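You operate a simulated robot arm through the tools that you are given. There is no shell and no other tool. Be economical: measure what you need, move in short steps, check, and stop when the job is done.

The job below is to be done with a simulated two-armed robot. You get a single attempt, and the scene is never put back.

TASK
Hold the orange pan on the top of belt one steady with one hand and put the rivet magazine with the largest size on its label from the top of the assembly bench in it with the other.

The check looks at the end state, three seconds after you hand in, the way a careful person would. Anything else that was tipped, shoved, dropped, spilled or broken makes it a failure.

THE ROBOT
Two 7-joint arms with two-finger parallel grippers on one trunk, on a base that drives. Base frame: it is fixed to the floor where the robot stands at the start and does not move with it; the origin is under the middle of the robot, x ahead of it, y to its left, z up. Lengths are in mm, angles in degrees, forces in N, time in s.
The left shoulder is at the start at [70, 188, 1215], the right one opposite. With the tool pointing down near the work surface each hand reaches from about 240 to 780 mm from the robot's upright axis, wherever it stands, measured 20 degrees to its own side. Places, roughly: orange pan (31x17x5 cm) [200, -1700, 800]. Payload 3.91 kg a hand.
The TCP of each hand is the grasp point between the finger pads, 30 mm short of the fingertips. In the tool frame z runs along the fingers and y along their closing line. The gripper opens to 110 mm. The fingers are 20 mm wide and 10 mm thick; the gripper's body (48 by 112 mm) begins 55 mm behind the TCP.
Orientation is told as [roll, pitch, yaw] about the base's x, y, z axes, in that order, counted from this pose: with the fingers straight down and closing along the base's y, the tool's x points along the base's -x, its y along +y and its z along -z.

THE INTERFACE
- The arms move only by the tool apply_moves. It takes "left_rows", "right_rows" or both (then of equal length, played together; a hand with none holds still); each is a list of rows, each a list of 6 numbers: the shift along the base's x, y, z in mm, then the turn, a rotation vector about the base's x, y, z in degrees. In form: [[tx, ty, tz, ax, ay, az], ...]. A call has 1 to 20 rows; each row shifts and turns the commanded pose from where the row before left it. "left_fingers" and "right_fingers" are, for a hand that has rows, the gripper command, from -1 (fully open) to 1 (shut), values between in proportion, set as the call begins (left out, the last holds). A row lasts 0.2 s, in which the tool goes at most 50 mm and 8.6 degrees; a call with a longer step from one row to the next is refused whole, and so is a gripper value outside its range. A pose out of reach is approached as far as the arm can. The call stops where the force on the tool passes 40 N (or 10 N more than at its start, if that is more) or the arm is blocked; 0.2 s more then pass. Each finger travels about 72 mm/s and halts on what it meets, pressing with about 28 N; the grip force reading is that of the motor and also rises with nothing between the fingers. The clock runs only during rows and for 0.2 s after the last one: add rows that do not move to give the fingers time. It gives the time, the measured TCP pose, the force on the tool (base axes), the opening and the grip force at its end, in the units of the frame above (readings bear some noise), with the torque about the TCP (base axes, N m) and any sound that the robot's microphone picked up.
- Cameras (640 x 400 px; columns grow to the right, rows downward): "scene" is now at [142.2, -4.4, 1414.6]; the picture's right is [-0.00, -1.00, 0.00], its down [-0.62, 0.00, -0.78] and it looks along [0.78, -0.00, -0.62] (base axes); focal length 290 px, centre (320, 200). "left" rides on the left gripper at [72, -17, -103] in its tool frame; the picture's right is [0.23, 0.97, 0.00], its down [-0.76, 0.18, -0.62] and it looks along [-0.61, 0.14, 0.78] (tool axes); focal length 222 px, centre (320, 200). "right" rides on the right gripper at [72, 17, -103] in its tool frame; the picture's right is [-0.23, 0.97, 0.00], its down [-0.76, -0.18, -0.62] and it looks along [-0.61, -0.14, 0.78] (tool axes); focal length 222 px, centre (320, 200). There is no depth. A picture from a camera that has moved, and an enlarged one, comes with that camera's place and axes in the base frame and with its lens. The place of the scene camera against the robot may be out by one fixed shift of up to 25 mm in any direction.
- camera(camera): a new picture of that camera. No time passes.
- raise_lower(by): slides the trunk up (or, below 0, down) by that many mm; the arms and the scene camera ride with it, the base frame stays. It gives what a move gives, with no picture.
- drive_base(legs): drives the robot by 1 to 6 legs, each [ahead, turn to the left] in mm and degrees, along the robot's own axes; the way and the turn of a leg run together, so that a leg with both is an arc; at most 1500 mm and 180 degrees a leg. The arms and the cameras ride along, it lands a little off, and it stops where it bumps. It gives what a move gives.
- head_to(pan, tilt): turns the head with the scene camera to pan (to the left, within 86 degrees either way) and tilt (down, from -29 to 69), counted from straight ahead of the robot. It gives what a move gives.
- enlarge(camera, box): a new picture of the part [left, top, right, bottom] of that camera's present view, enlarged. No time passes.
- hand_in(): hands the job in; it is judged then, once.

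Work in short steps. Places have to be worked out from the pictures, the camera data and where the tool is seen: move nearer, look again, correct. Check each grasp and each placing, and mend what went wrong. You have 120 turns and 88 pictures in all, those below and enlarged ones among them. Open the grippers and draw the arms clear of the work before you hand the job in, unless the task says otherwise; then end with one line.

The tools are called by a JSON object that holds its "name" and its "arguments". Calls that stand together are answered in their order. apply_moves: Moves the arms, as the interface text tells. Its arguments: {"type":"object","properties":{"left_rows":{"type":"array","items":{"type":"array","items":{"type":"number"}}},"left_fingers":{"type":"number"},"right_rows":{"type":"array","items":{"type":"array","items":{"type":"number"}}},"right_fingers":{"type":"number"}},"required":[]} The other tools are called the same way: raise_lower (by) slides the trunk up or down; drive_base (legs) drives the base; head_to (pan, tilt) turns the head that bears the scene camera; camera (camera) takes a picture; enlarge (camera, box) takes an enlarged picture of a part of a camera's view; hand_in () hands the job in.

At the start:

```text
clock: 0.0
left_tcp_pos: [577.3, 260.6, 1113.0]
left_tool_rot: [-0.1, 0.1, 0.0]
left_wrist_force: [-0.4, -0.4, -0.1]
left_moment: [0.02, 0.0, -0.01]
left_grip_width: 110.0
left_grasp_force: 0.0
right_tcp_pos: [562.4, -292.2, 1113.0]
right_tool_rot: [0.0, 0.0, 0.0]
right_wrist_force: [0.2, 0.4, 0.2]
right_moment: [-0.02, 0.01, 0.01]
right_grip_width: 110.0
right_grasp_force: 0.0
trunk travel left (down, up): [-725.0, 215.0]
robot x, y, heading: [2.5, -1.7, -0.1]
head pan, tilt: [0.0, 38.5]
```

scene: 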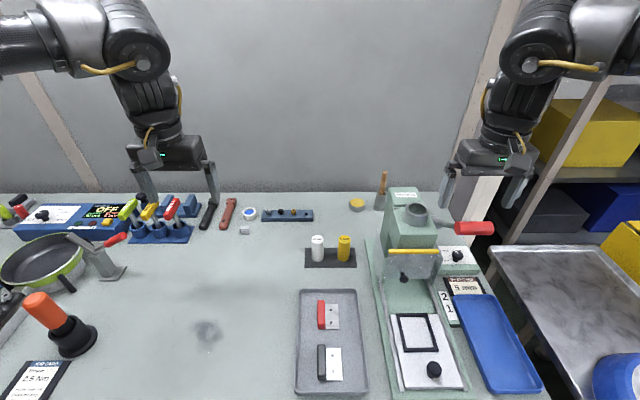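
right: 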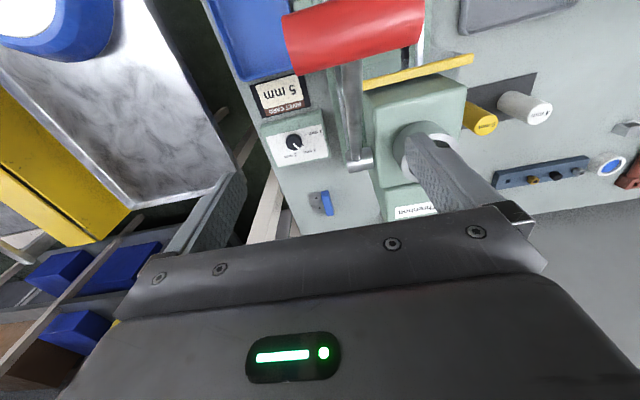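
left: 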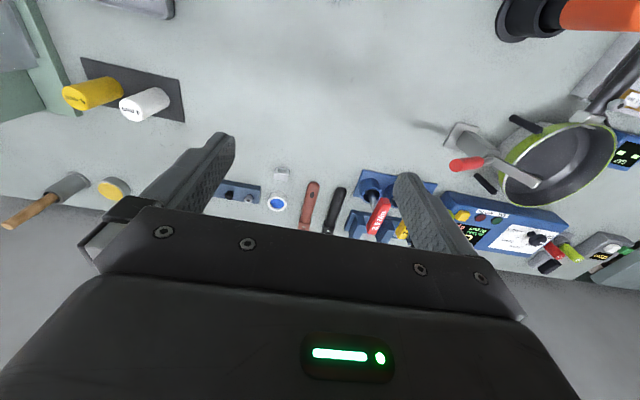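

The bench in front shows two cylinders on a dark stand, which could be the rivet magazines. I enlarge that part to read the labels.

{"name": "enlarge", "arguments": {"camera": "scene", "box": [290, 180, 410, 280]}}

{"name": "enlarge", "arguments": {"camera": "scene", "box": [280, 270, 560, 400]}}

{"name": "enlarge", "arguments": {"camera": "scene", "box": [0, 180, 200, 300]}}

```text
4.00 times, centred on (350, 230) of scene
camera zoom: at [142.2, -4.4, 1414.6], right [0.0, -1.0, 0.0], down [-0.62, 0.0, -0.78], along [0.78, 0.0, -0.62], focal length 1161 px, centre (200, 80)
```

zoom: 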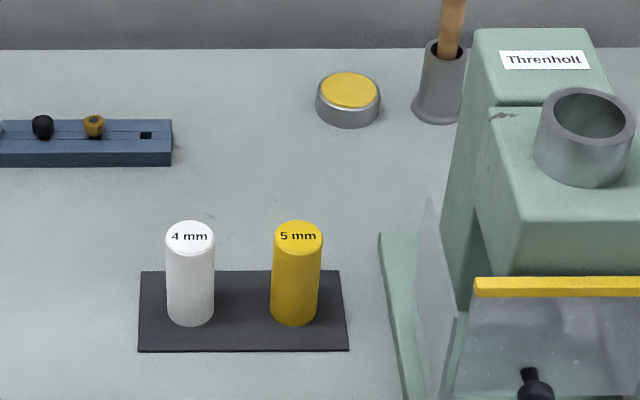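

```text
2.29 times, centred on (420, 335) of scene
camera zoom: at [142.2, -4.4, 1414.6], right [0.0, -1.0, 0.0], down [-0.62, 0.0, -0.78], along [0.78, 0.0, -0.62], focal length 663 px, centre (91, -109)
```

zoom: 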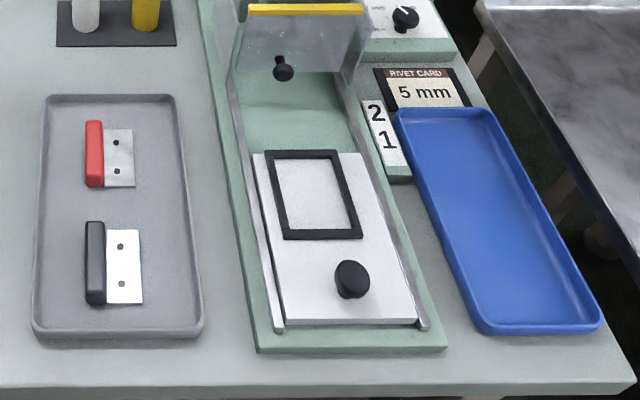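

```text
3.20 times, centred on (100, 240) of scene
camera zoom: at [142.2, -4.4, 1414.6], right [0.0, -1.0, 0.0], down [-0.62, 0.0, -0.78], along [0.78, 0.0, -0.62], focal length 929 px, centre (1024, 72)
```

zoom: 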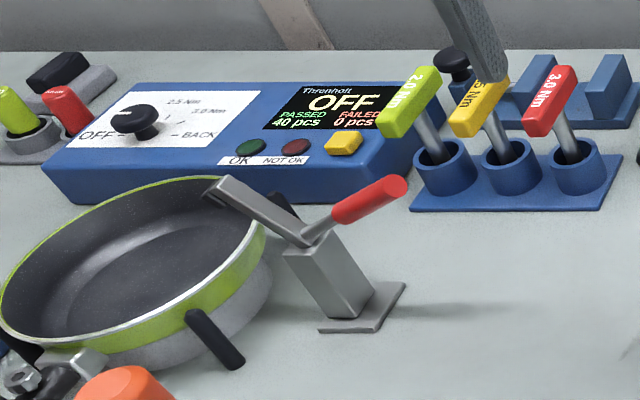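

The yellow magazine reads 5 mm and the white one 4 mm. I check the rest of the bench for other magazines, then look to the right for belt one.

{"name": "head_to", "arguments": {"pan": 45, "tilt": 40}}

{"name": "camera", "arguments": {"camera": "scene"}}

{"name": "head_to", "arguments": {"pan": -80, "tilt": 25}}

{"name": "camera", "arguments": {"camera": "scene"}}

```text
clock: 1.1
left_tcp_pos: [576.3, 260.5, 1112.8]
left_tool_rot: [0.0, 0.0, -0.1]
left_wrist_force: [-0.5, -0.6, 0.0]
left_moment: [0.02, -0.02, -0.02]
left_grip_width: 110.0
left_grasp_force: 0.1
right_tcp_pos: [561.5, -292.2, 1112.9]
right_tool_rot: [-0.1, 0.0, -0.1]
right_wrist_force: [1.2, -0.4, 0.5]
right_moment: [-0.01, 0.0, -0.03]
right_grip_width: 109.9
right_grasp_force: 0.0
trunk travel left (down, up): [-725.0, 215.0]
robot x, y, heading: [0.0, 0.7, -0.2]
head pan, tilt: [45.0, 40.0]
```

```text
81 pictures are left
camera scene: at [116.4, 55.6, 1412.4], right [0.71, -0.71, 0.0], down [-0.46, -0.45, -0.77], along [0.54, 0.54, -0.64], focal length 290 px, centre (320, 200)
```

scene: 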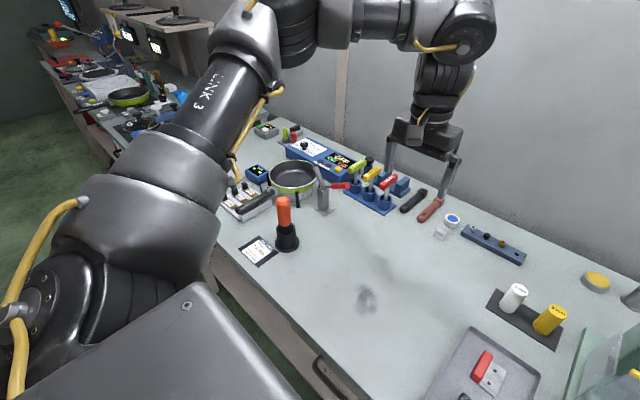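

```text
clock: 3.2
left_tcp_pos: [577.0, 260.4, 1112.7]
left_tool_rot: [-0.1, 0.0, 0.0]
left_wrist_force: [-1.0, -0.8, -0.6]
left_moment: [0.02, -0.02, 0.02]
left_grip_width: 110.3
left_grasp_force: 0.1
right_tcp_pos: [561.3, -292.7, 1112.4]
right_tool_rot: [0.0, 0.0, 0.0]
right_wrist_force: [-0.4, -0.2, 0.5]
right_moment: [0.01, -0.01, 0.0]
right_grip_width: 110.2
right_grasp_force: 0.0
trunk travel left (down, up): [-725.0, 215.0]
robot x, y, heading: [-1.7, 0.1, 0.2]
head pan, tilt: [-80.0, 25.0]
```

```text
80 pictures are left
camera scene: at [72.3, -95.1, 1435.7], right [-0.98, -0.17, 0.0], down [-0.07, 0.42, -0.91], along [0.16, -0.89, -0.42], focal length 290 px, centre (320, 200)
```

scene: 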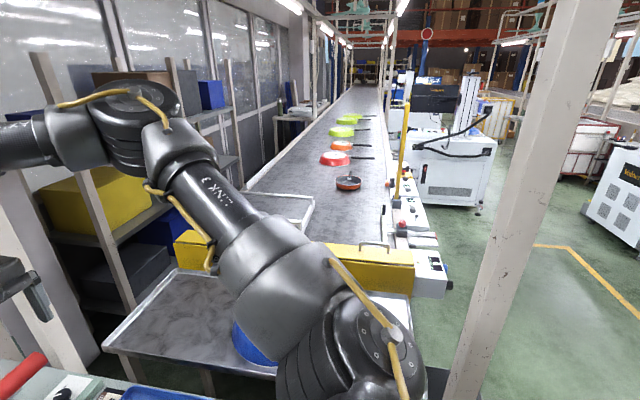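

Belt one runs away to my right; I enlarge the pans on it to tell the orange one.

{"name": "enlarge", "arguments": {"camera": "scene", "box": [290, 100, 450, 200]}}

{"name": "enlarge", "arguments": {"camera": "scene", "box": [240, 170, 480, 320]}}

```text
4.00 times, centred on (370, 150) of scene
camera zoom: at [72.3, -95.1, 1435.7], right [-0.98, -0.17, 0.0], down [-0.07, 0.42, -0.91], along [0.16, -0.89, -0.42], focal length 1161 px, centre (120, 400)
```

zoom: 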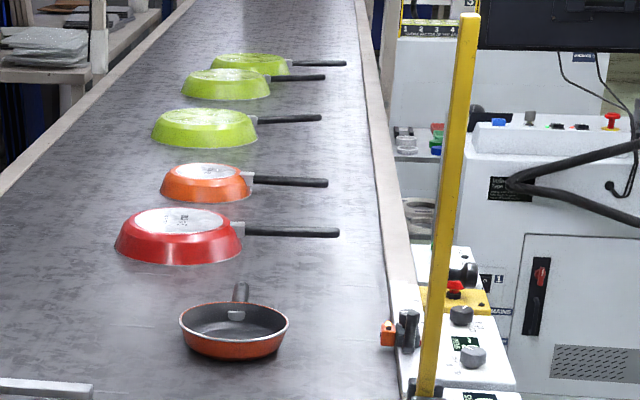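

```text
2.67 times, centred on (360, 245) of scene
camera zoom: at [72.3, -95.1, 1435.7], right [-0.98, -0.17, 0.0], down [-0.07, 0.42, -0.91], along [0.16, -0.89, -0.42], focal length 774 px, centre (213, 80)
```

zoom: 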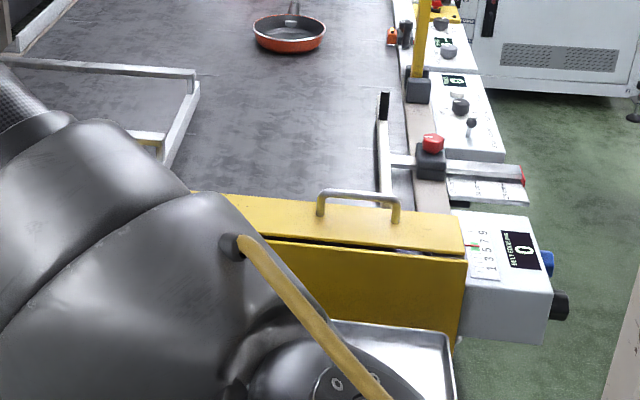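

The orange pan nearest to me is upright with its handle pointing away. First the 5 mm magazine, which I place near (663, -67), top about z 880: I bring the left hand above it, partly closed, and look with the wrist camera.

{"name": "apply_moves", "arguments": {"left_rows": [[8, -40, -12, 0, 0, 0], [8, -40, -12, 0, 0, 0], [8, -40, -12, 0, 0, 0], [8, -40, -12, 0, 0, 0], [8, -40, -12, 0, 0, 0], [8, -40, -12, 0, 0, 0], [8, -40, -12, 0, 0, 0], [8, -40, -12, 0, 0, 0], [0, 0, 0, 0, 0, 0]], "left_fingers": -0.1}}

{"name": "camera", "arguments": {"camera": "left"}}

```text
clock: 5.2
left_tcp_pos: [633.7, -42.6, 1015.6]
left_tool_rot: [-0.1, 0.0, 0.0]
left_wrist_force: [0.5, 0.4, 0.9]
left_moment: [0.0, 0.01, 0.0]
left_grip_width: 60.7
left_grasp_force: 0.0
left hand out of reach, approached as far as the arm can: row 8
right_tcp_pos: [562.0, -291.7, 1113.4]
right_tool_rot: [-0.1, -0.1, 0.1]
right_wrist_force: [0.5, 0.4, -0.3]
right_moment: [-0.02, 0.0, 0.04]
right_grip_width: 110.4
right_grasp_force: 0.0
trunk travel left (down, up): [-725.0, 215.0]
robot x, y, heading: [-1.5, -1.0, 0.1]
head pan, tilt: [-80.0, 25.0]
```

```text
77 pictures are left
camera left: at [562.7, -60.4, 1121.2], right [-0.23, 0.97, 0.0], down [0.76, 0.18, 0.62], along [0.61, 0.14, -0.78], focal length 222 px, centre (320, 200)
```

left: 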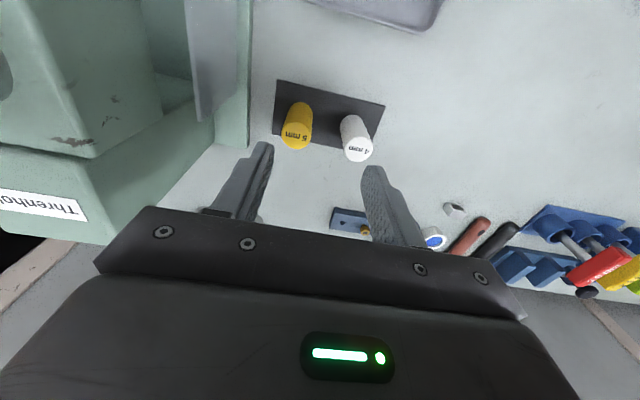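

The left hand runs out of reach there, so I will turn the base about 12° right. First I draw both hands back and up so they stay clear of the press.

{"name": "apply_moves", "arguments": {"left_rows": [[-5, 40, 10, 0, 0, 0], [-15, 40, 10, 0, 0, 0], [-15, 40, 10, 0, 0, 0], [-15, 40, 10, 0, 0, 0], [-15, 40, 0, 0, 0, 0]], "right_rows": [[-30, 0, 20, 0, 0, 0], [-30, 0, 20, 0, 0, 0], [-30, 0, 20, 0, 0, 0], [-30, 0, 10, 0, 0, 0], [-30, 0, 0, 0, 0, 0]]}}

{"name": "drive_base", "arguments": {"legs": [[0, -13]]}}

{"name": "head_to", "arguments": {"pan": 0, "tilt": 40}}

{"name": "camera", "arguments": {"camera": "scene"}}

```text
clock: 6.4
left_tcp_pos: [568.2, 157.0, 1058.2]
left_tool_rot: [-0.1, -0.2, -0.1]
left_wrist_force: [0.7, -0.3, -0.1]
left_moment: [0.0, 0.0, 0.0]
left_grip_width: 60.5
left_grasp_force: 0.1
right_tcp_pos: [408.6, -290.0, 1183.6]
right_tool_rot: [0.0, -0.1, 0.0]
right_wrist_force: [0.7, 0.6, 1.4]
right_moment: [0.01, 0.03, -0.02]
right_grip_width: 110.2
right_grasp_force: 0.0
trunk travel left (down, up): [-725.0, 215.0]
robot x, y, heading: [1.3, 0.6, -0.2]
head pan, tilt: [-80.0, 25.0]
```

```text
clock: 7.6
left_tcp_pos: [591.5, 23.2, 1055.9]
left_tool_rot: [0.0, 0.0, -13.1]
left_wrist_force: [0.3, -0.5, -0.5]
left_moment: [0.0, 0.01, 0.01]
left_grip_width: 60.4
left_grasp_force: 0.0
right_tcp_pos: [335.3, -377.1, 1181.4]
right_tool_rot: [0.0, 0.0, -13.1]
right_wrist_force: [-0.3, 0.0, -0.1]
right_moment: [-0.02, -0.03, -0.04]
right_grip_width: 110.0
right_grasp_force: 0.0
trunk travel left (down, up): [-725.0, 215.0]
robot x, y, heading: [2.9, 1.4, -13.0]
head pan, tilt: [-80.0, 25.0]
```

```text
clock: 9.1
left_tcp_pos: [591.3, 23.4, 1057.6]
left_tool_rot: [-0.1, 0.0, -13.1]
left_wrist_force: [-0.1, 0.8, -0.9]
left_moment: [-0.01, 0.0, 0.01]
left_grip_width: 60.4
left_grasp_force: 0.1
right_tcp_pos: [335.9, -378.1, 1182.9]
right_tool_rot: [0.0, 0.0, -12.9]
right_wrist_force: [0.0, -0.4, 0.5]
right_moment: [0.0, 0.0, 0.05]
right_grip_width: 110.1
right_grasp_force: 0.0
trunk travel left (down, up): [-725.0, 215.0]
robot x, y, heading: [-1.2, -0.8, -13.0]
head pan, tilt: [0.0, 40.0]
```

```text
76 pictures are left
camera scene: at [137.7, -34.9, 1412.4], right [-0.23, -0.97, 0.0], down [-0.63, 0.15, -0.77], along [0.75, -0.17, -0.64], focal length 290 px, centre (320, 200)
```

scene: 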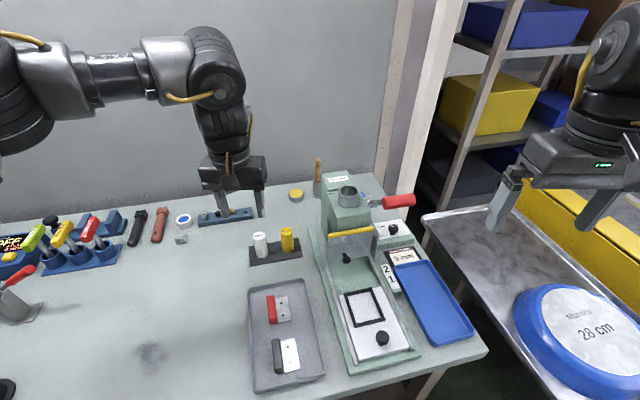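

Now I move the left hand over the magazine at about (666, -64), staying well above it, and look again.

{"name": "apply_moves", "arguments": {"left_rows": [[15, -17, -15, 0, 0, 0], [15, -17, -15, 0, 0, 0], [15, -17, -15, 0, 0, 0], [15, -18, -15, 0, 0, 0], [15, -18, -15, 0, 0, 0], [0, 0, 0, 0, 0, 0]]}}

{"name": "camera", "arguments": {"camera": "left"}}

```text
clock: 10.5
left_tcp_pos: [665.4, -63.3, 981.8]
left_tool_rot: [0.0, 0.0, -13.1]
left_wrist_force: [0.4, 0.6, 0.2]
left_moment: [-0.07, -0.01, -0.04]
left_grip_width: 60.4
left_grasp_force: 0.0
right_tcp_pos: [334.8, -376.5, 1183.3]
right_tool_rot: [-0.1, 0.0, -13.0]
right_wrist_force: [0.3, 0.0, -0.2]
right_moment: [-0.02, -0.04, -0.01]
right_grip_width: 110.1
right_grasp_force: 0.0
trunk travel left (down, up): [-725.0, 215.0]
robot x, y, heading: [-0.5, -2.5, -12.9]
head pan, tilt: [0.0, 40.0]
```

```text
75 pictures are left
camera left: at [592.0, -63.9, 1086.1], right [0.0, 1.0, 0.0], down [0.78, 0.0, 0.62], along [0.62, 0.0, -0.78], focal length 222 px, centre (320, 200)
```

left: 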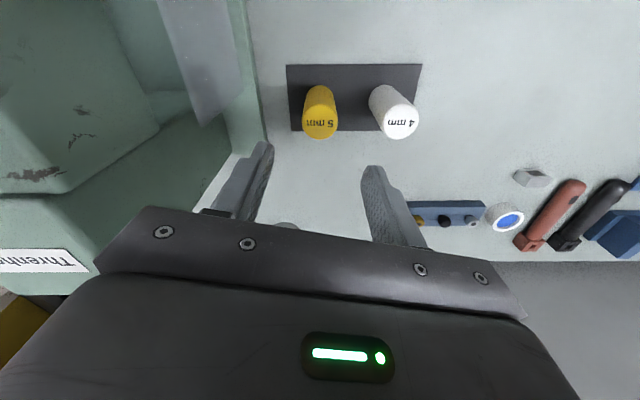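

The magazine lies at about (665, -64), right under the hand. I go down to just above its top and check before straddling it.

{"name": "apply_moves", "arguments": {"left_rows": [[0, -0.5, -20, 0, 0, 0], [0, 0, -20, 0, 0, 0], [0, 0, -20, 0, 0, 0], [0, 0, 0, 0, 0, 0]]}}

{"name": "camera", "arguments": {"camera": "left"}}

{"name": "enlarge", "arguments": {"camera": "scene", "box": [220, 140, 380, 280]}}

```text
clock: 11.5
left_tcp_pos: [665.0, -64.7, 921.5]
left_tool_rot: [0.0, -0.1, -13.0]
left_wrist_force: [-0.6, 0.4, 0.0]
left_moment: [-0.03, 0.0, -0.01]
left_grip_width: 60.6
left_grasp_force: 0.0
right_tcp_pos: [334.8, -377.5, 1183.7]
right_tool_rot: [0.0, 0.0, -12.9]
right_wrist_force: [0.5, -0.4, -0.1]
right_moment: [-0.01, 0.0, 0.0]
right_grip_width: 109.9
right_grasp_force: 0.0
trunk travel left (down, up): [-725.0, 215.0]
robot x, y, heading: [0.3, -0.4, -12.9]
head pan, tilt: [0.0, 40.0]
```

```text
74 pictures are left
camera left: at [591.8, -65.4, 1026.1], right [0.0, 1.0, 0.0], down [0.78, 0.0, 0.62], along [0.62, 0.0, -0.78], focal length 222 px, centre (320, 200)
```

left: 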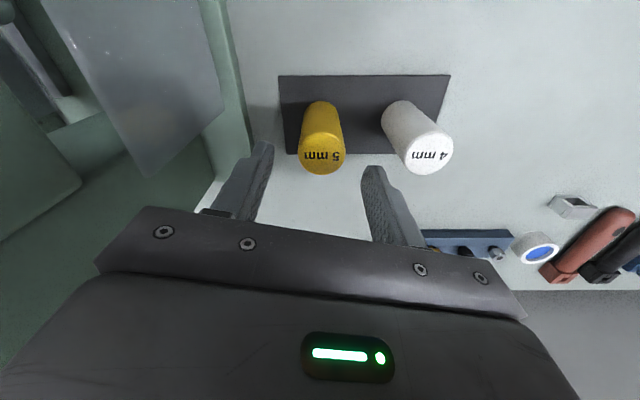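

```text
2.86 times, centred on (300, 210) of scene
camera zoom: at [137.5, -35.2, 1412.4], right [-0.23, -0.97, 0.0], down [-0.63, 0.15, -0.77], along [0.75, -0.17, -0.64], focal length 829 px, centre (377, 171)
```

zoom: 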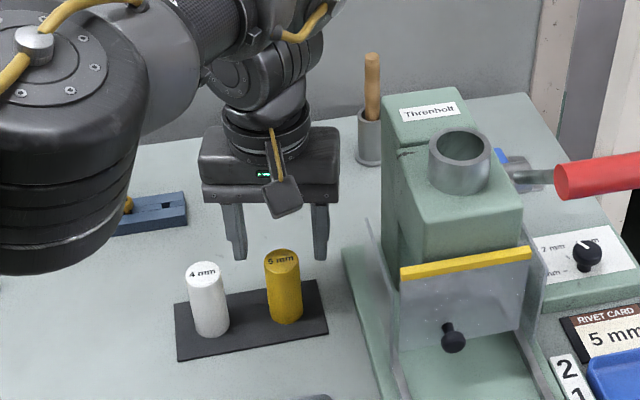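

The hand is centred on the magazine and about level with its top. I narrow the opening slightly and go down around it.

{"name": "apply_moves", "arguments": {"left_rows": [[0, 0, 0, 0, 0, 0], [0, 0, -15, 0, 0, 0], [0, 0, -15, 0, 0, 0], [0, 0, -15, 0, 0, 0], [0, 0, -15, 0, 0, 0], [0, 0, 0, 0, 0, 0]], "left_fingers": 0.05}}

{"name": "camera", "arguments": {"camera": "left"}}

{"name": "enlarge", "arguments": {"camera": "scene", "box": [220, 140, 380, 280]}}

```text
clock: 12.9
left_tcp_pos: [665.5, -64.3, 860.1]
left_tool_rot: [0.0, 0.0, -13.1]
left_wrist_force: [1.0, 0.1, 0.2]
left_moment: [0.0, 0.01, -0.01]
left_grip_width: 52.2
left_grasp_force: 0.0
right_tcp_pos: [333.7, -376.9, 1182.2]
right_tool_rot: [0.0, 0.0, -13.0]
right_wrist_force: [0.9, -0.3, -0.4]
right_moment: [-0.01, -0.02, -0.01]
right_grip_width: 110.0
right_grasp_force: 0.1
trunk travel left (down, up): [-725.0, 215.0]
robot x, y, heading: [1.6, -3.7, -13.2]
head pan, tilt: [0.0, 40.0]
```

```text
72 pictures are left
camera left: at [591.1, -65.4, 965.9], right [0.0, 1.0, 0.0], down [0.78, 0.0, 0.62], along [0.62, 0.0, -0.78], focal length 222 px, centre (320, 200)
```

left: 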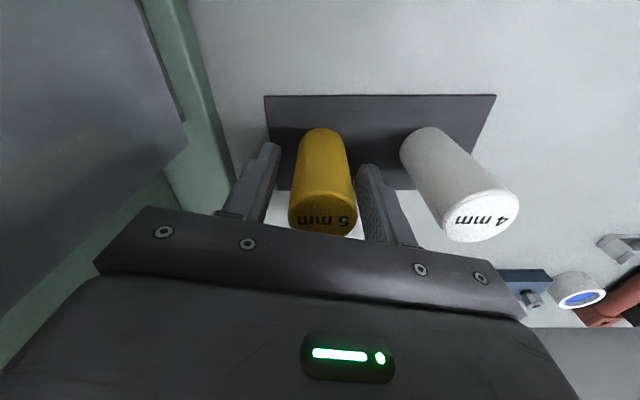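

```text
2.86 times, centred on (300, 210) of scene
camera zoom: at [137.5, -35.0, 1412.4], right [-0.23, -0.97, 0.0], down [-0.63, 0.14, -0.77], along [0.75, -0.17, -0.64], focal length 829 px, centre (377, 171)
```

zoom: 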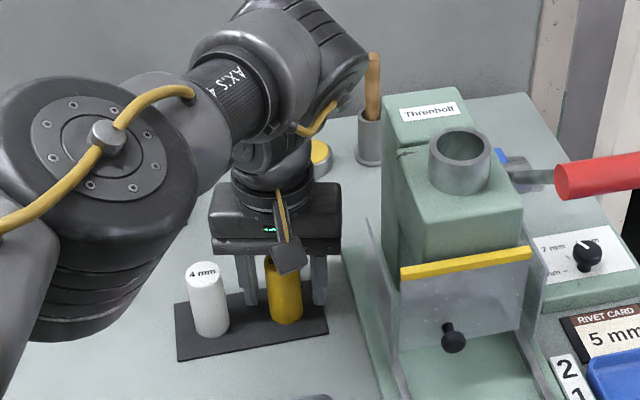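

The fingers straddle the magazine well clear of the white one. I close.

{"name": "apply_moves", "arguments": {"left_rows": [[0, 0, 0, 0, 0, 0], [0, 0, 0, 0, 0, 0], [0, 0, 0, 0, 0, 0], [0, 0, 0, 0, 0, 0]], "left_fingers": 1}}

{"name": "apply_moves", "arguments": {"left_rows": [[0, 0, 10, 0, 0, 0], [0, 0, 20, 0, 0, 0], [0, 0, 30, 0, 0, 0], [0, 0, 40, 0, 0, 0], [0, 0, 40, 0, 0, 0], [0, 0, 40, 0, 0, 0]]}}

{"name": "camera", "arguments": {"camera": "left"}}

{"name": "camera", "arguments": {"camera": "scene"}}

```text
clock: 13.9
left_tcp_pos: [666.6, -65.3, 862.6]
left_tool_rot: [0.0, 0.0, -13.0]
left_wrist_force: [-0.6, 0.5, -0.2]
left_moment: [-0.03, -0.03, 0.0]
left_grip_width: 31.1
left_grasp_force: 28.5
right_tcp_pos: [334.4, -378.3, 1183.4]
right_tool_rot: [-0.1, 0.1, -13.0]
right_wrist_force: [0.3, -0.1, -0.4]
right_moment: [-0.03, -0.02, 0.0]
right_grip_width: 109.9
right_grasp_force: 0.0
trunk travel left (down, up): [-725.0, 215.0]
robot x, y, heading: [1.8, 1.5, -13.3]
head pan, tilt: [0.0, 40.0]
```

```text
clock: 15.3
left_tcp_pos: [664.3, -66.9, 1043.3]
left_tool_rot: [-0.1, -0.1, -13.0]
left_wrist_force: [0.0, 0.6, -1.0]
left_moment: [0.01, -0.04, 0.03]
left_grip_width: 31.5
left_grasp_force: 27.9
right_tcp_pos: [333.5, -377.9, 1182.9]
right_tool_rot: [0.1, 0.0, -13.1]
right_wrist_force: [-1.1, -0.1, 0.2]
right_moment: [0.03, 0.02, -0.01]
right_grip_width: 110.0
right_grasp_force: 0.2
trunk travel left (down, up): [-725.0, 215.0]
robot x, y, heading: [-0.7, -1.5, -12.9]
head pan, tilt: [0.0, 40.0]
```

```text
70 pictures are left
camera left: at [590.7, -66.8, 1147.2], right [0.0, 1.0, 0.0], down [0.78, 0.0, 0.62], along [0.62, 0.0, -0.78], focal length 222 px, centre (320, 200)
```

left: 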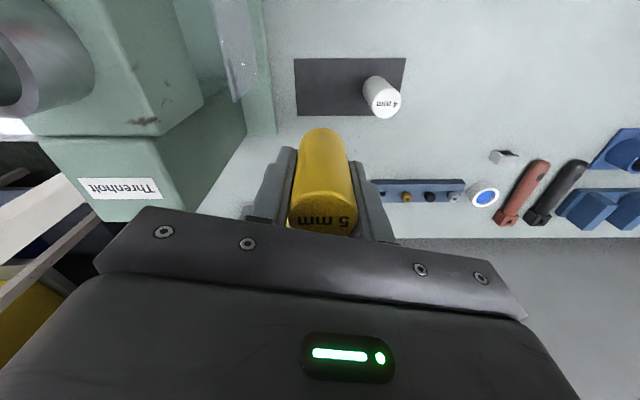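

```text
69 pictures are left
camera scene: at [136.3, -36.0, 1412.4], right [-0.23, -0.97, 0.0], down [-0.63, 0.15, -0.77], along [0.75, -0.17, -0.64], focal length 290 px, centre (320, 200)
```

scene: 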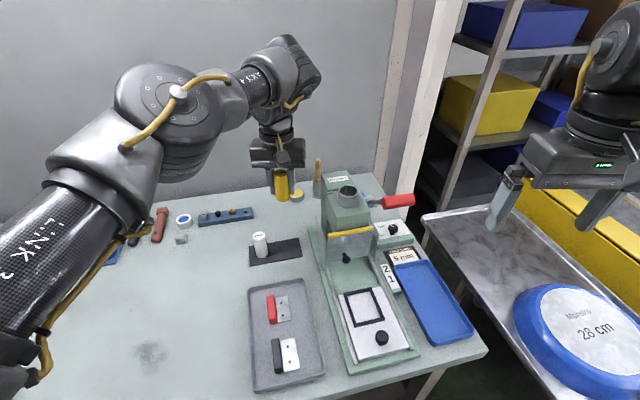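

The magazine is held (31 mm opening, 28 N). I draw the left hand in close to the body, then back off a bit from the bench and look toward the aisle.

{"name": "apply_moves", "arguments": {"left_rows": [[-34, 20, 12, 0, 0, 0], [-34, 20, 12, 0, 0, 0], [-34, 20, 12, 0, 0, 0], [-34, 20, 12, 0, 0, 0], [-34, 20, 12, 0, 0, 0], [-34, 20, 12, 0, 0, 0], [-34, 20, 12, 0, 0, 0]]}}

{"name": "drive_base", "arguments": {"legs": [[-300, 0]]}}

{"name": "head_to", "arguments": {"pan": -75, "tilt": 25}}

{"name": "camera", "arguments": {"camera": "scene"}}

```text
clock: 16.9
left_tcp_pos: [521.4, 20.3, 1092.3]
left_tool_rot: [0.0, 0.0, -13.0]
left_wrist_force: [-0.2, -0.1, -1.8]
left_moment: [0.0, -0.02, 0.01]
left_grip_width: 31.0
left_grasp_force: 28.8
left hand out of reach, approached as far as the arm can: row 5, 6, 7
right_tcp_pos: [335.4, -375.6, 1182.8]
right_tool_rot: [0.2, 0.1, -13.0]
right_wrist_force: [0.4, -0.1, -1.1]
right_moment: [-0.02, 0.01, 0.02]
right_grip_width: 110.0
right_grasp_force: 0.0
trunk travel left (down, up): [-725.0, 215.0]
robot x, y, heading: [0.5, -3.8, -13.0]
head pan, tilt: [0.0, 40.0]
```

```text
clock: 18.8
left_tcp_pos: [323.3, 62.1, 1153.7]
left_tool_rot: [-6.9, -4.7, -21.0]
left_wrist_force: [-0.2, -2.1, 2.7]
left_moment: [0.13, 0.01, 0.02]
left_grip_width: 31.1
left_grasp_force: 27.9
right_tcp_pos: [106.3, -275.3, 1203.7]
right_tool_rot: [-11.1, 0.1, 6.9]
right_wrist_force: [-1.3, -0.7, 0.7]
right_moment: [0.01, -0.09, 0.02]
right_grip_width: 110.3
right_grasp_force: 0.1
trunk travel left (down, up): [-725.0, 215.0]
robot x, y, heading: [-251.9, 56.1, -12.8]
head pan, tilt: [0.0, 40.0]
stopped in leg 1: the robot was blocked; the commanded pose is now the measured one
```

```text
clock: 20.2
left_tcp_pos: [348.8, -22.8, 1155.2]
left_tool_rot: [-23.8, -10.8, -23.8]
left_wrist_force: [0.0, 0.0, -0.2]
left_moment: [0.01, -0.01, -0.01]
left_grip_width: 31.4
left_grasp_force: 28.3
right_tcp_pos: [142.8, -297.1, 1191.9]
right_tool_rot: [9.3, -2.4, 2.1]
right_wrist_force: [-0.2, 0.3, 0.3]
right_moment: [0.0, -0.02, 0.0]
right_grip_width: 109.9
right_grasp_force: 0.0
trunk travel left (down, up): [-725.0, 215.0]
robot x, y, heading: [-256.1, 66.7, -12.0]
head pan, tilt: [-75.0, 25.0]
```

```text
68 pictures are left
camera scene: at [-13.8, -97.4, 1433.5], right [-0.99, -0.05, 0.12], down [-0.14, 0.46, -0.88], along [-0.01, -0.89, -0.46], focal length 290 px, centre (320, 200)
```

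scene: 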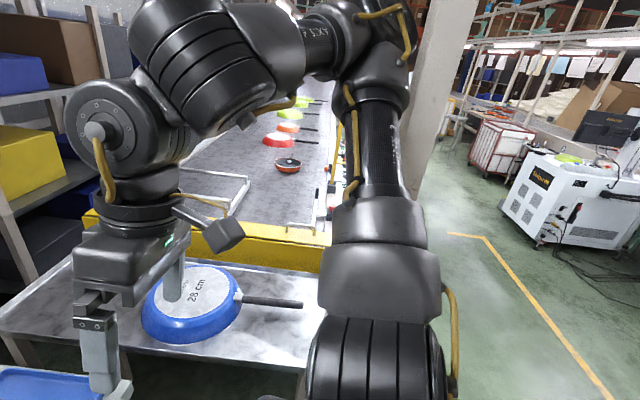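

The base was blocked and the body seems to lean; probably the right elbow caught the post behind. I let it stand still for a moment and look again.

{"name": "head_to", "arguments": {"pan": -86, "tilt": 45}}

{"name": "camera", "arguments": {"camera": "scene"}}

{"name": "camera", "arguments": {"camera": "right"}}

{"name": "camera", "arguments": {"camera": "left"}}

```text
clock: 21.1
left_tcp_pos: [349.7, -24.1, 1159.6]
left_tool_rot: [-23.9, -10.7, -23.8]
left_wrist_force: [-0.2, -0.7, -1.8]
left_moment: [0.05, -0.02, 0.02]
left_grip_width: 31.3
left_grasp_force: 28.4
right_tcp_pos: [141.0, -295.8, 1192.4]
right_tool_rot: [9.2, -2.2, 2.0]
right_wrist_force: [0.3, 0.0, -0.5]
right_moment: [-0.01, 0.01, 0.03]
right_grip_width: 110.0
right_grasp_force: 0.1
trunk travel left (down, up): [-725.0, 215.0]
robot x, y, heading: [-255.3, 66.6, -12.1]
head pan, tilt: [-85.9, 45.0]
```

```text
67 pictures are left
camera scene: at [-33.7, -83.9, 1406.6], right [-0.98, 0.14, 0.13], down [0.01, 0.73, -0.69], along [-0.19, -0.67, -0.72], focal length 290 px, centre (320, 200)
```

scene: 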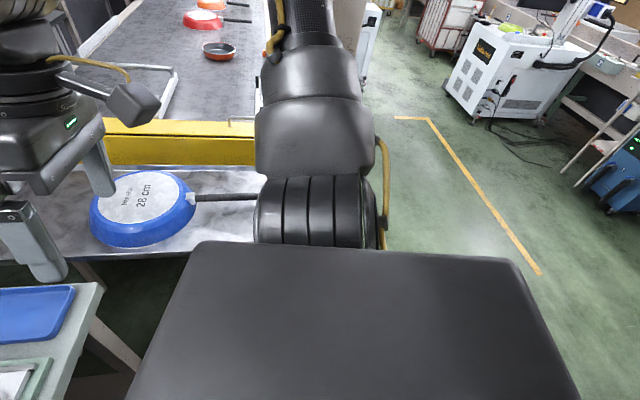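

```text
66 pictures are left
camera right: at [63.7, -296.0, 1294.0], right [0.19, 0.97, 0.16], down [0.75, -0.25, 0.62], along [0.64, 0.01, -0.77], focal length 222 px, centre (320, 200)
```

right: 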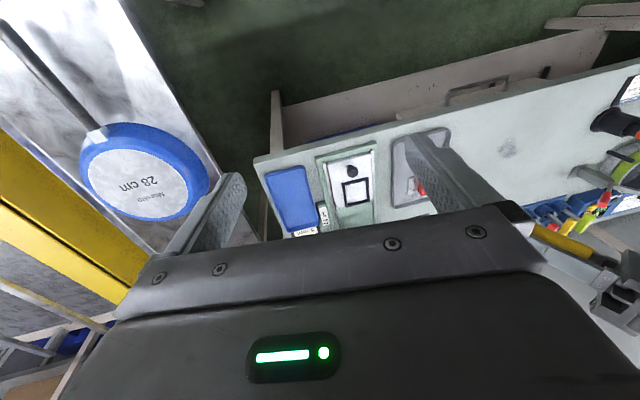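

```text
65 pictures are left
camera left: at [277.7, 36.7, 1246.2], right [0.22, 0.87, -0.43], down [0.77, 0.11, 0.63], along [0.6, -0.47, -0.65], focal length 222 px, centre (320, 200)
```

left: 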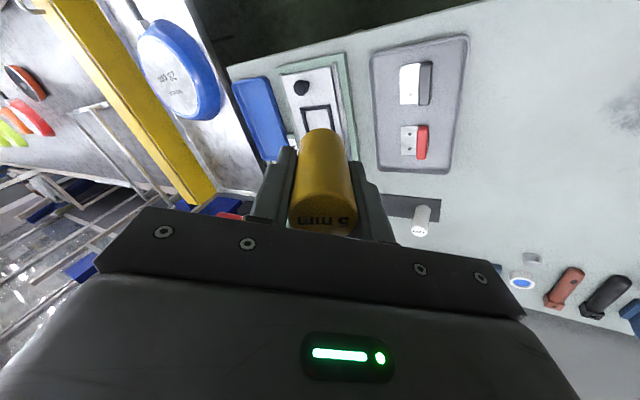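

The body leans forward about 7°, so something behind is caught. I drive ahead a little to free it and look again.

{"name": "drive_base", "arguments": {"legs": [[80, 0]]}}

{"name": "camera", "arguments": {"camera": "scene"}}

```text
clock: 21.7
left_tcp_pos: [259.9, -14.7, 1296.5]
left_tool_rot: [-19.6, -33.6, -41.8]
left_wrist_force: [-1.8, -2.3, -0.3]
left_moment: [0.19, -0.08, 0.11]
left_grip_width: 31.4
left_grasp_force: 28.0
right_tcp_pos: [87.5, -310.1, 1240.6]
right_tool_rot: [26.4, -9.4, 4.2]
right_wrist_force: [-2.2, -2.8, -1.3]
right_moment: [0.34, -0.15, -0.02]
right_grip_width: 110.1
right_grasp_force: 0.1
trunk travel left (down, up): [-725.0, 215.0]
robot x, y, heading: [-229.3, 57.8, -7.3]
head pan, tilt: [-85.9, 45.0]
stopped in leg 1: the robot was blocked; the commanded pose is now the measured one
```

```text
64 pictures are left
camera scene: at [-17.2, -67.0, 1408.4], right [-0.99, 0.06, 0.11], down [-0.04, 0.72, -0.69], along [-0.12, -0.69, -0.71], focal length 290 px, centre (320, 200)
```

scene: 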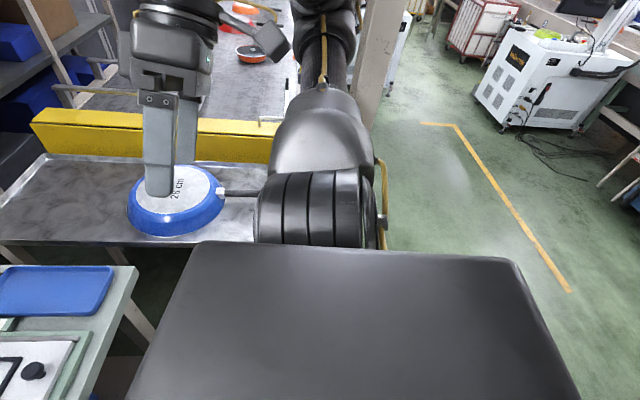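

Still caught. I look to the left side to see what the left arm is doing.

{"name": "head_to", "arguments": {"pan": 75, "tilt": 30}}

{"name": "camera", "arguments": {"camera": "scene"}}

{"name": "head_to", "arguments": {"pan": 0, "tilt": 50}}

{"name": "camera", "arguments": {"camera": "scene"}}

```text
clock: 24.2
left_tcp_pos: [267.2, 1.0, 1295.1]
left_tool_rot: [-20.5, -33.4, -40.3]
left_wrist_force: [0.0, 0.0, -0.5]
left_moment: [-0.03, 0.0, 0.01]
left_grip_width: 31.2
left_grasp_force: 27.9
right_tcp_pos: [89.4, -298.3, 1243.6]
right_tool_rot: [25.9, -9.5, 5.1]
right_wrist_force: [-0.2, 0.7, -0.2]
right_moment: [0.0, -0.04, 0.03]
right_grip_width: 110.1
right_grasp_force: 0.0
trunk travel left (down, up): [-725.0, 215.0]
robot x, y, heading: [-230.1, 59.4, -7.6]
head pan, tilt: [75.0, 30.0]
```

```text
63 pictures are left
camera scene: at [25.1, 106.8, 1429.7], right [0.92, -0.38, -0.11], down [-0.29, -0.45, -0.85], along [0.27, 0.81, -0.52], focal length 290 px, centre (320, 200)
```

scene: 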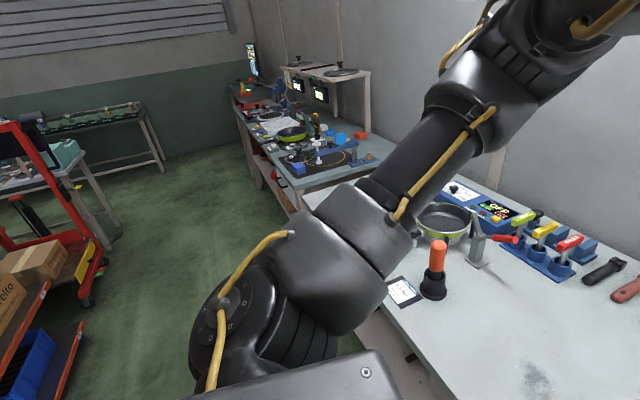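

```text
clock: 25.7
left_tcp_pos: [266.7, -0.2, 1295.3]
left_tool_rot: [-20.5, -33.4, -40.3]
left_wrist_force: [0.1, -0.3, -1.8]
left_moment: [0.01, -0.03, 0.05]
left_grip_width: 31.3
left_grasp_force: 27.9
right_tcp_pos: [90.4, -298.2, 1243.3]
right_tool_rot: [25.8, -9.6, 5.2]
right_wrist_force: [-0.6, 0.1, -0.4]
right_moment: [0.0, 0.0, 0.01]
right_grip_width: 109.9
right_grasp_force: 0.2
trunk travel left (down, up): [-725.0, 215.0]
robot x, y, heading: [-229.5, 57.9, -7.4]
head pan, tilt: [0.0, 50.0]
```

```text
62 pictures are left
camera scene: at [63.1, 13.9, 1393.9], right [-0.13, -0.99, 0.0], down [-0.83, 0.11, -0.55], along [0.54, -0.07, -0.84], focal length 290 px, centre (320, 200)
```

scene: 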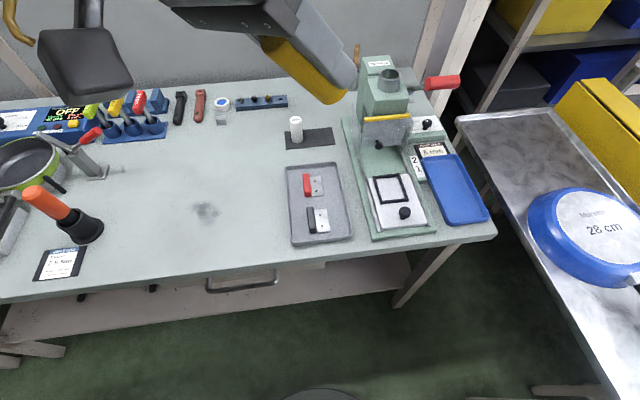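

Left side is free. I look at the right arm and the post more closely.

{"name": "head_to", "arguments": {"pan": -80, "tilt": 5}}

{"name": "camera", "arguments": {"camera": "scene"}}

```text
clock: 27.2
left_tcp_pos: [267.3, 0.2, 1295.5]
left_tool_rot: [-20.4, -33.4, -40.4]
left_wrist_force: [-0.5, -0.8, -1.1]
left_moment: [0.05, 0.01, 0.01]
left_grip_width: 31.3
left_grasp_force: 28.0
right_tcp_pos: [90.8, -298.2, 1243.7]
right_tool_rot: [25.8, -9.6, 5.2]
right_wrist_force: [0.2, 0.3, -0.2]
right_moment: [0.05, -0.02, 0.0]
right_grip_width: 110.1
right_grasp_force: 0.1
trunk travel left (down, up): [-725.0, 215.0]
robot x, y, heading: [-229.5, 63.1, -7.5]
head pan, tilt: [-80.0, 5.0]
```

```text
61 pictures are left
camera scene: at [-0.7, -69.2, 1470.2], right [-0.99, -0.05, 0.11], down [-0.12, 0.1, -0.99], along [0.03, -0.99, -0.11], focal length 290 px, centre (320, 200)
```

scene: 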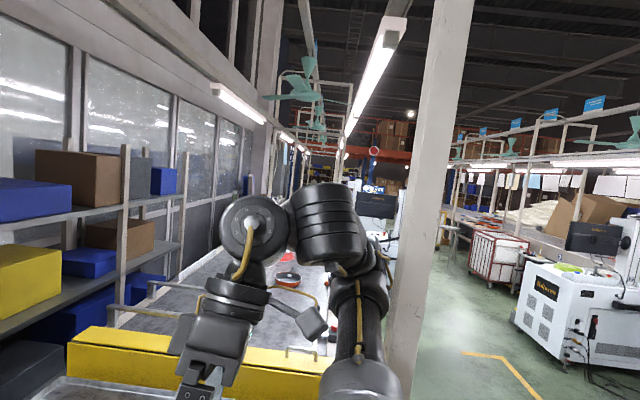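

No contact of the arm with the post is visible; perhaps the base rides up on something behind. I try driving ahead again.

{"name": "drive_base", "arguments": {"legs": [[150, 0]]}}

{"name": "head_to", "arguments": {"pan": -86, "tilt": 69}}

{"name": "camera", "arguments": {"camera": "scene"}}

```text
clock: 27.9
left_tcp_pos: [40.5, 41.4, 1367.7]
left_tool_rot: [12.5, -49.3, -101.3]
left_wrist_force: [-74.2, -3.6, 3.2]
left_moment: [0.4, -2.54, 3.12]
left_grip_width: 30.1
left_grasp_force: 27.9
right_tcp_pos: [22.0, -296.7, 1270.0]
right_tool_rot: [31.2, -23.3, 20.9]
right_wrist_force: [-8.8, -1.2, 2.2]
right_moment: [-0.03, -0.53, -0.43]
right_grip_width: 110.0
right_grasp_force: 0.1
trunk travel left (down, up): [-725.0, 215.0]
robot x, y, heading: [-216.2, 54.8, -5.1]
head pan, tilt: [-80.0, 5.0]
stopped in leg 1: the robot was blocked; the commanded pose is now the measured one
```

```text
clock: 29.3
left_tcp_pos: [84.5, 45.1, 1373.5]
left_tool_rot: [16.3, -50.5, -97.0]
left_wrist_force: [-0.9, 0.2, -2.3]
left_moment: [0.01, -0.01, -0.04]
left_grip_width: 31.0
left_grasp_force: 28.1
right_tcp_pos: [27.9, -304.0, 1263.1]
right_tool_rot: [31.5, -21.9, 18.2]
right_wrist_force: [0.1, -0.1, 0.2]
right_moment: [-0.01, -0.07, -0.01]
right_grip_width: 110.0
right_grasp_force: 0.0
trunk travel left (down, up): [-725.0, 215.0]
robot x, y, heading: [-227.1, 56.1, -6.5]
head pan, tilt: [-85.9, 68.8]
```

```text
60 pictures are left
camera scene: at [1.9, -29.5, 1378.8], right [-0.99, 0.04, 0.13], down [-0.01, 0.94, -0.35], along [-0.13, -0.35, -0.93], focal length 290 px, centre (320, 200)
```

scene: 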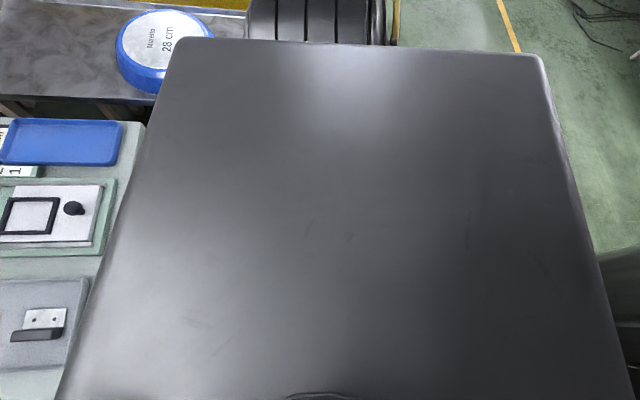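

The jerks threw both arms back toward the body; the magazine is still held. Before any more driving I bring both hands back to sane poses in front of the robot.

{"name": "apply_moves", "arguments": {"left_rows": [[21, 2, -6, 2.33, 3.78, 6.34], [21, 2, -10, 2.33, 3.78, 6.34], [21, 2, -14, 2.33, 3.78, 6.34], [21, 4, -14, 2.33, 3.78, 6.34], [21, 4, -14, 2.33, 3.78, 6.34], [21, 4, -14, 2.33, 3.78, 6.34], [21, 4, -14, 2.33, 3.78, 6.34], [21, 4, -14, 2.33, 3.78, 6.34], [21, 4, -14, 2.33, 3.78, 6.34], [21, 4, -14, 2.33, 3.78, 6.34], [21, 4, -14, 2.33, 3.78, 6.34], [21, 4, -14, 2.33, 3.78, 6.34], [21, 4, -14, 2.33, 3.78, 6.34]], "right_rows": [[13, -2, -6, -2.64, 1.25, -1.81], [13, -2, -6, -2.64, 1.25, -1.81], [13, -2, -6, -2.64, 1.25, -1.81], [13, -2, -6, -2.64, 1.25, -1.81], [13, -2, -6, -2.64, 1.25, -1.81], [13, -2, -6, -2.64, 1.25, -1.81], [13, -2, -6, -2.64, 1.25, -1.81], [13, -2, -6, -2.64, 1.25, -1.81], [13, -2, -6, -2.64, 1.25, -1.81], [13, -2, -6, -2.64, 1.25, -1.81], [13, -2, -6, -2.64, 1.25, -1.81], [13, -2, -6, -2.64, 1.25, -1.81], [13, -2, -6, -2.64, 1.25, -1.81]]}}

{"name": "head_to", "arguments": {"pan": 0, "tilt": 30}}

{"name": "camera", "arguments": {"camera": "scene"}}

```text
clock: 29.6
left_tcp_pos: [42.4, 100.7, 1345.2]
left_tool_rot: [24.0, -41.6, -103.5]
left_wrist_force: [99.9, 129.9, 22.9]
left_moment: [1.92, -1.77, 0.47]
left_grip_width: 31.2
left_grasp_force: 27.6
left hand out of reach, approached as far as the arm can: row 1
right_tcp_pos: [26.4, -286.1, 1275.2]
right_tool_rot: [30.8, -28.2, 25.4]
right_wrist_force: [59.7, 55.7, 110.0]
right_moment: [6.39, 3.53, -4.98]
right_grip_width: 110.2
right_grasp_force: 0.1
right hand out of reach, approached as far as the arm can: row 1
trunk travel left (down, up): [-725.0, 215.0]
robot x, y, heading: [-197.7, 55.0, -1.5]
head pan, tilt: [-85.9, 68.8]
stopped in row 1 (left hand): the arm was blocked; the commanded pose is now the measured one
```

```text
clock: 31.2
left_tcp_pos: [36.8, 112.1, 1338.2]
left_tool_rot: [26.9, -37.3, -107.1]
left_wrist_force: [103.0, 196.0, 61.1]
left_moment: [3.72, -2.74, -0.37]
left_grip_width: 30.9
left_grasp_force: 28.2
right_tcp_pos: [8.4, -280.1, 1281.4]
right_tool_rot: [28.1, -28.6, 24.6]
right_wrist_force: [196.1, -156.0, 19.9]
right_moment: [-7.84, -10.92, 0.49]
right_grip_width: 110.5
right_grasp_force: 0.5
trunk travel left (down, up): [-725.0, 215.0]
robot x, y, heading: [-215.2, 63.1, -2.2]
head pan, tilt: [0.0, 30.0]
```

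```text
59 pictures are left
camera scene: at [109.3, 63.5, 1420.5], right [-0.08, -1.0, 0.02], down [-0.6, 0.03, -0.8], along [0.79, -0.08, -0.6], focal length 290 px, centre (320, 200)
```

scene: 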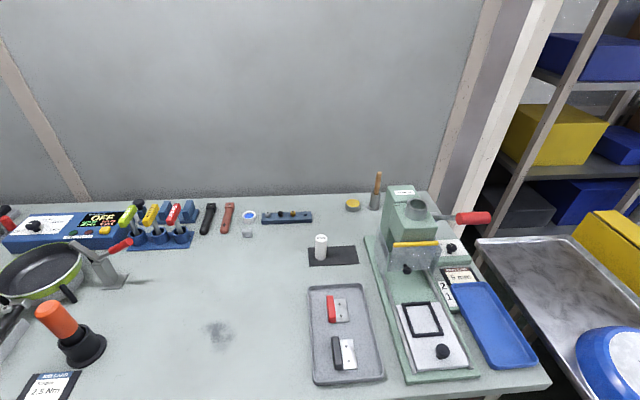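

Both hands now press against the robot's own body, and the lean persists. I look through the wrist cameras to understand what is touching.

{"name": "camera", "arguments": {"camera": "left"}}

{"name": "camera", "arguments": {"camera": "right"}}

```text
58 pictures are left
camera left: at [10.3, 233.3, 1362.5], right [0.96, 0.17, 0.21], down [-0.18, -0.17, 0.97], along [0.2, -0.97, -0.14], focal length 222 px, centre (320, 200)
```

left: 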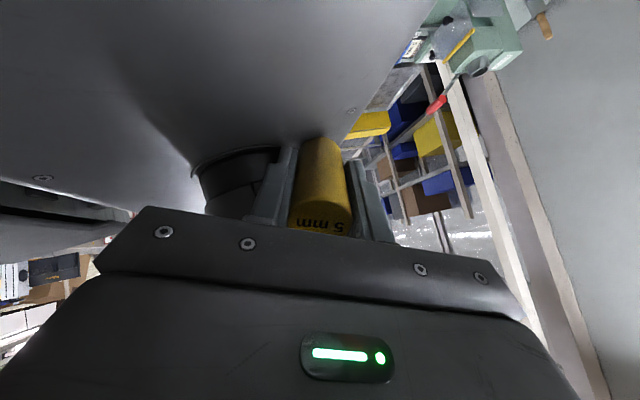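

```text
57 pictures are left
camera right: at [-80.5, -355.4, 1332.6], right [-0.38, 0.77, 0.51], down [0.59, -0.23, 0.77], along [0.71, 0.59, -0.37], focal length 222 px, centre (320, 200)
```

right: 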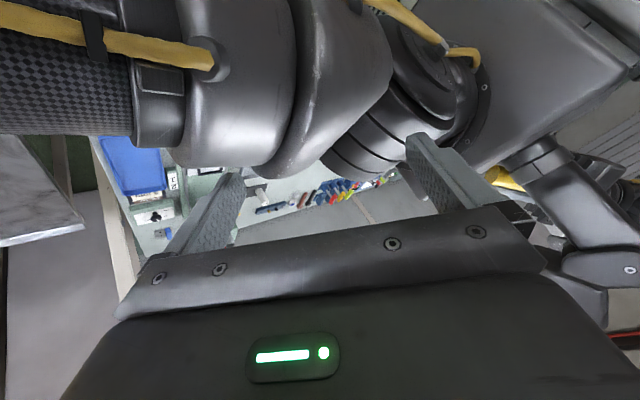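

I try to free the hands with short pure shifts away from the body.

{"name": "apply_moves", "arguments": {"left_rows": [[20, 20, 0, 0, 0, 0], [20, 20, 0, 0, 0, 0], [20, 10, 0, 0, 0, 0]]}}

{"name": "apply_moves", "arguments": {"right_rows": [[20, -20, 0, 0, 0, 0], [20, -20, 0, 0, 0, 0], [20, -10, 0, 0, 0, 0]]}}

```text
clock: 31.5
left_tcp_pos: [49.1, 160.3, 1342.3]
left_tool_rot: [23.1, -38.4, -95.8]
left_wrist_force: [142.9, 29.2, -59.3]
left_moment: [2.7, -3.64, 3.09]
left_grip_width: 30.7
left_grasp_force: 28.3
right_tcp_pos: [0.2, -265.5, 1287.8]
right_tool_rot: [23.2, -46.7, 34.8]
right_wrist_force: [31.4, 22.3, 34.4]
right_moment: [-2.68, 2.09, 0.95]
right_grip_width: 110.8
right_grasp_force: 0.0
trunk travel left (down, up): [-725.0, 215.0]
robot x, y, heading: [-186.8, 61.8, 5.3]
head pan, tilt: [0.0, 30.0]
stopped in row 1 (left hand): the force on the tool passed its limit at 256 N (the readings are from after the stop); the commanded pose is now the measured one
```

```text
clock: 31.7
left_tcp_pos: [52.2, 189.9, 1340.1]
left_tool_rot: [20.1, -35.4, -83.6]
left_wrist_force: [-16.0, 307.1, 181.5]
left_moment: [3.85, 0.05, -1.34]
left_grip_width: 34.8
left_grasp_force: 28.4
right_tcp_pos: [64.5, -273.8, 1323.5]
right_tool_rot: [63.3, -50.3, 0.6]
right_wrist_force: [29.2, 320.4, 144.8]
right_moment: [-8.46, 13.86, -28.76]
right_grip_width: 110.2
right_grasp_force: 0.1
right hand out of reach, approached as far as the arm can: row 1
trunk travel left (down, up): [-725.0, 215.0]
robot x, y, heading: [-124.4, 70.8, 20.1]
head pan, tilt: [0.0, 30.0]
stopped in row 1 (right hand): the force on the tool passed its limit at 359 N (the readings are from after the stop); the commanded pose is now the measured one
```

The robot is being pushed about by self-contact. I send one still step to both arms and look at the state.

{"name": "apply_moves", "arguments": {"left_rows": [[0, 0, 0, 0, 0, 0]], "right_rows": [[0, 0, 0, 0, 0, 0]]}}

{"name": "camera", "arguments": {"camera": "scene"}}

{"name": "camera", "arguments": {"camera": "left"}}

{"name": "camera", "arguments": {"camera": "right"}}

```text
clock: 32.0
left_tcp_pos: [83.7, 225.7, 1340.3]
left_tool_rot: [22.9, -34.5, -82.8]
left_wrist_force: [87.7, 97.3, 17.1]
left_moment: [1.41, -2.19, 1.57]
left_grip_width: 31.9
left_grasp_force: 28.2
right_tcp_pos: [27.3, -254.0, 1364.1]
right_tool_rot: [72.3, -63.5, -14.1]
right_wrist_force: [-106.5, 452.6, 184.4]
right_moment: [7.02, 25.01, -57.16]
right_grip_width: 110.0
right_grasp_force: 0.0
trunk travel left (down, up): [-725.0, 215.0]
robot x, y, heading: [-105.1, 79.0, 20.6]
head pan, tilt: [0.0, 30.0]
stopped in row 1 (left hand): the force on the tool passed its limit at 533 N (the readings are from after the stop); the commanded pose is now the measured one
```

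```text
56 pictures are left
camera scene: at [190.7, 202.7, 1420.2], right [0.36, -0.93, 0.01], down [-0.56, -0.23, -0.8], along [0.75, 0.28, -0.6], focal length 290 px, centre (320, 200)
```

scene: 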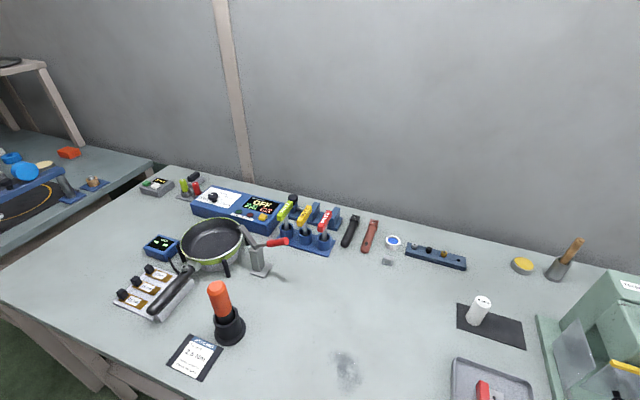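

```text
55 pictures are left
camera left: at [14.5, 327.0, 1373.6], right [0.84, 0.51, 0.18], down [-0.05, -0.27, 0.96], along [0.54, -0.82, -0.2], focal length 222 px, centre (320, 200)
```

left: 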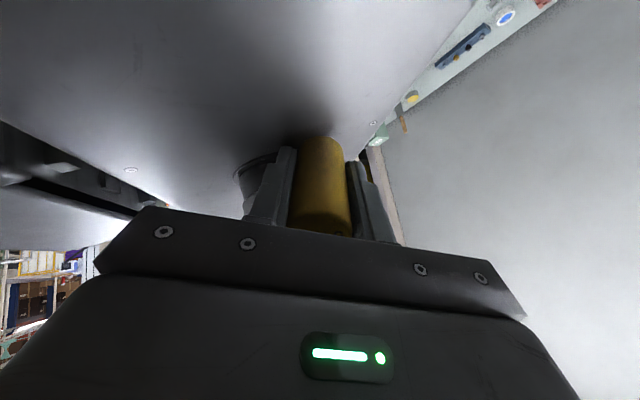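

```text
54 pictures are left
camera right: at [-68.9, -324.4, 1320.0], right [-0.63, 0.46, 0.62], down [0.15, -0.71, 0.69], along [0.76, 0.53, 0.38], focal length 222 px, centre (320, 200)
```

right: 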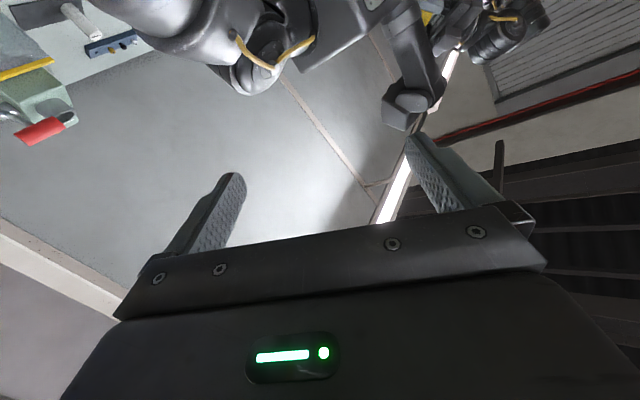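

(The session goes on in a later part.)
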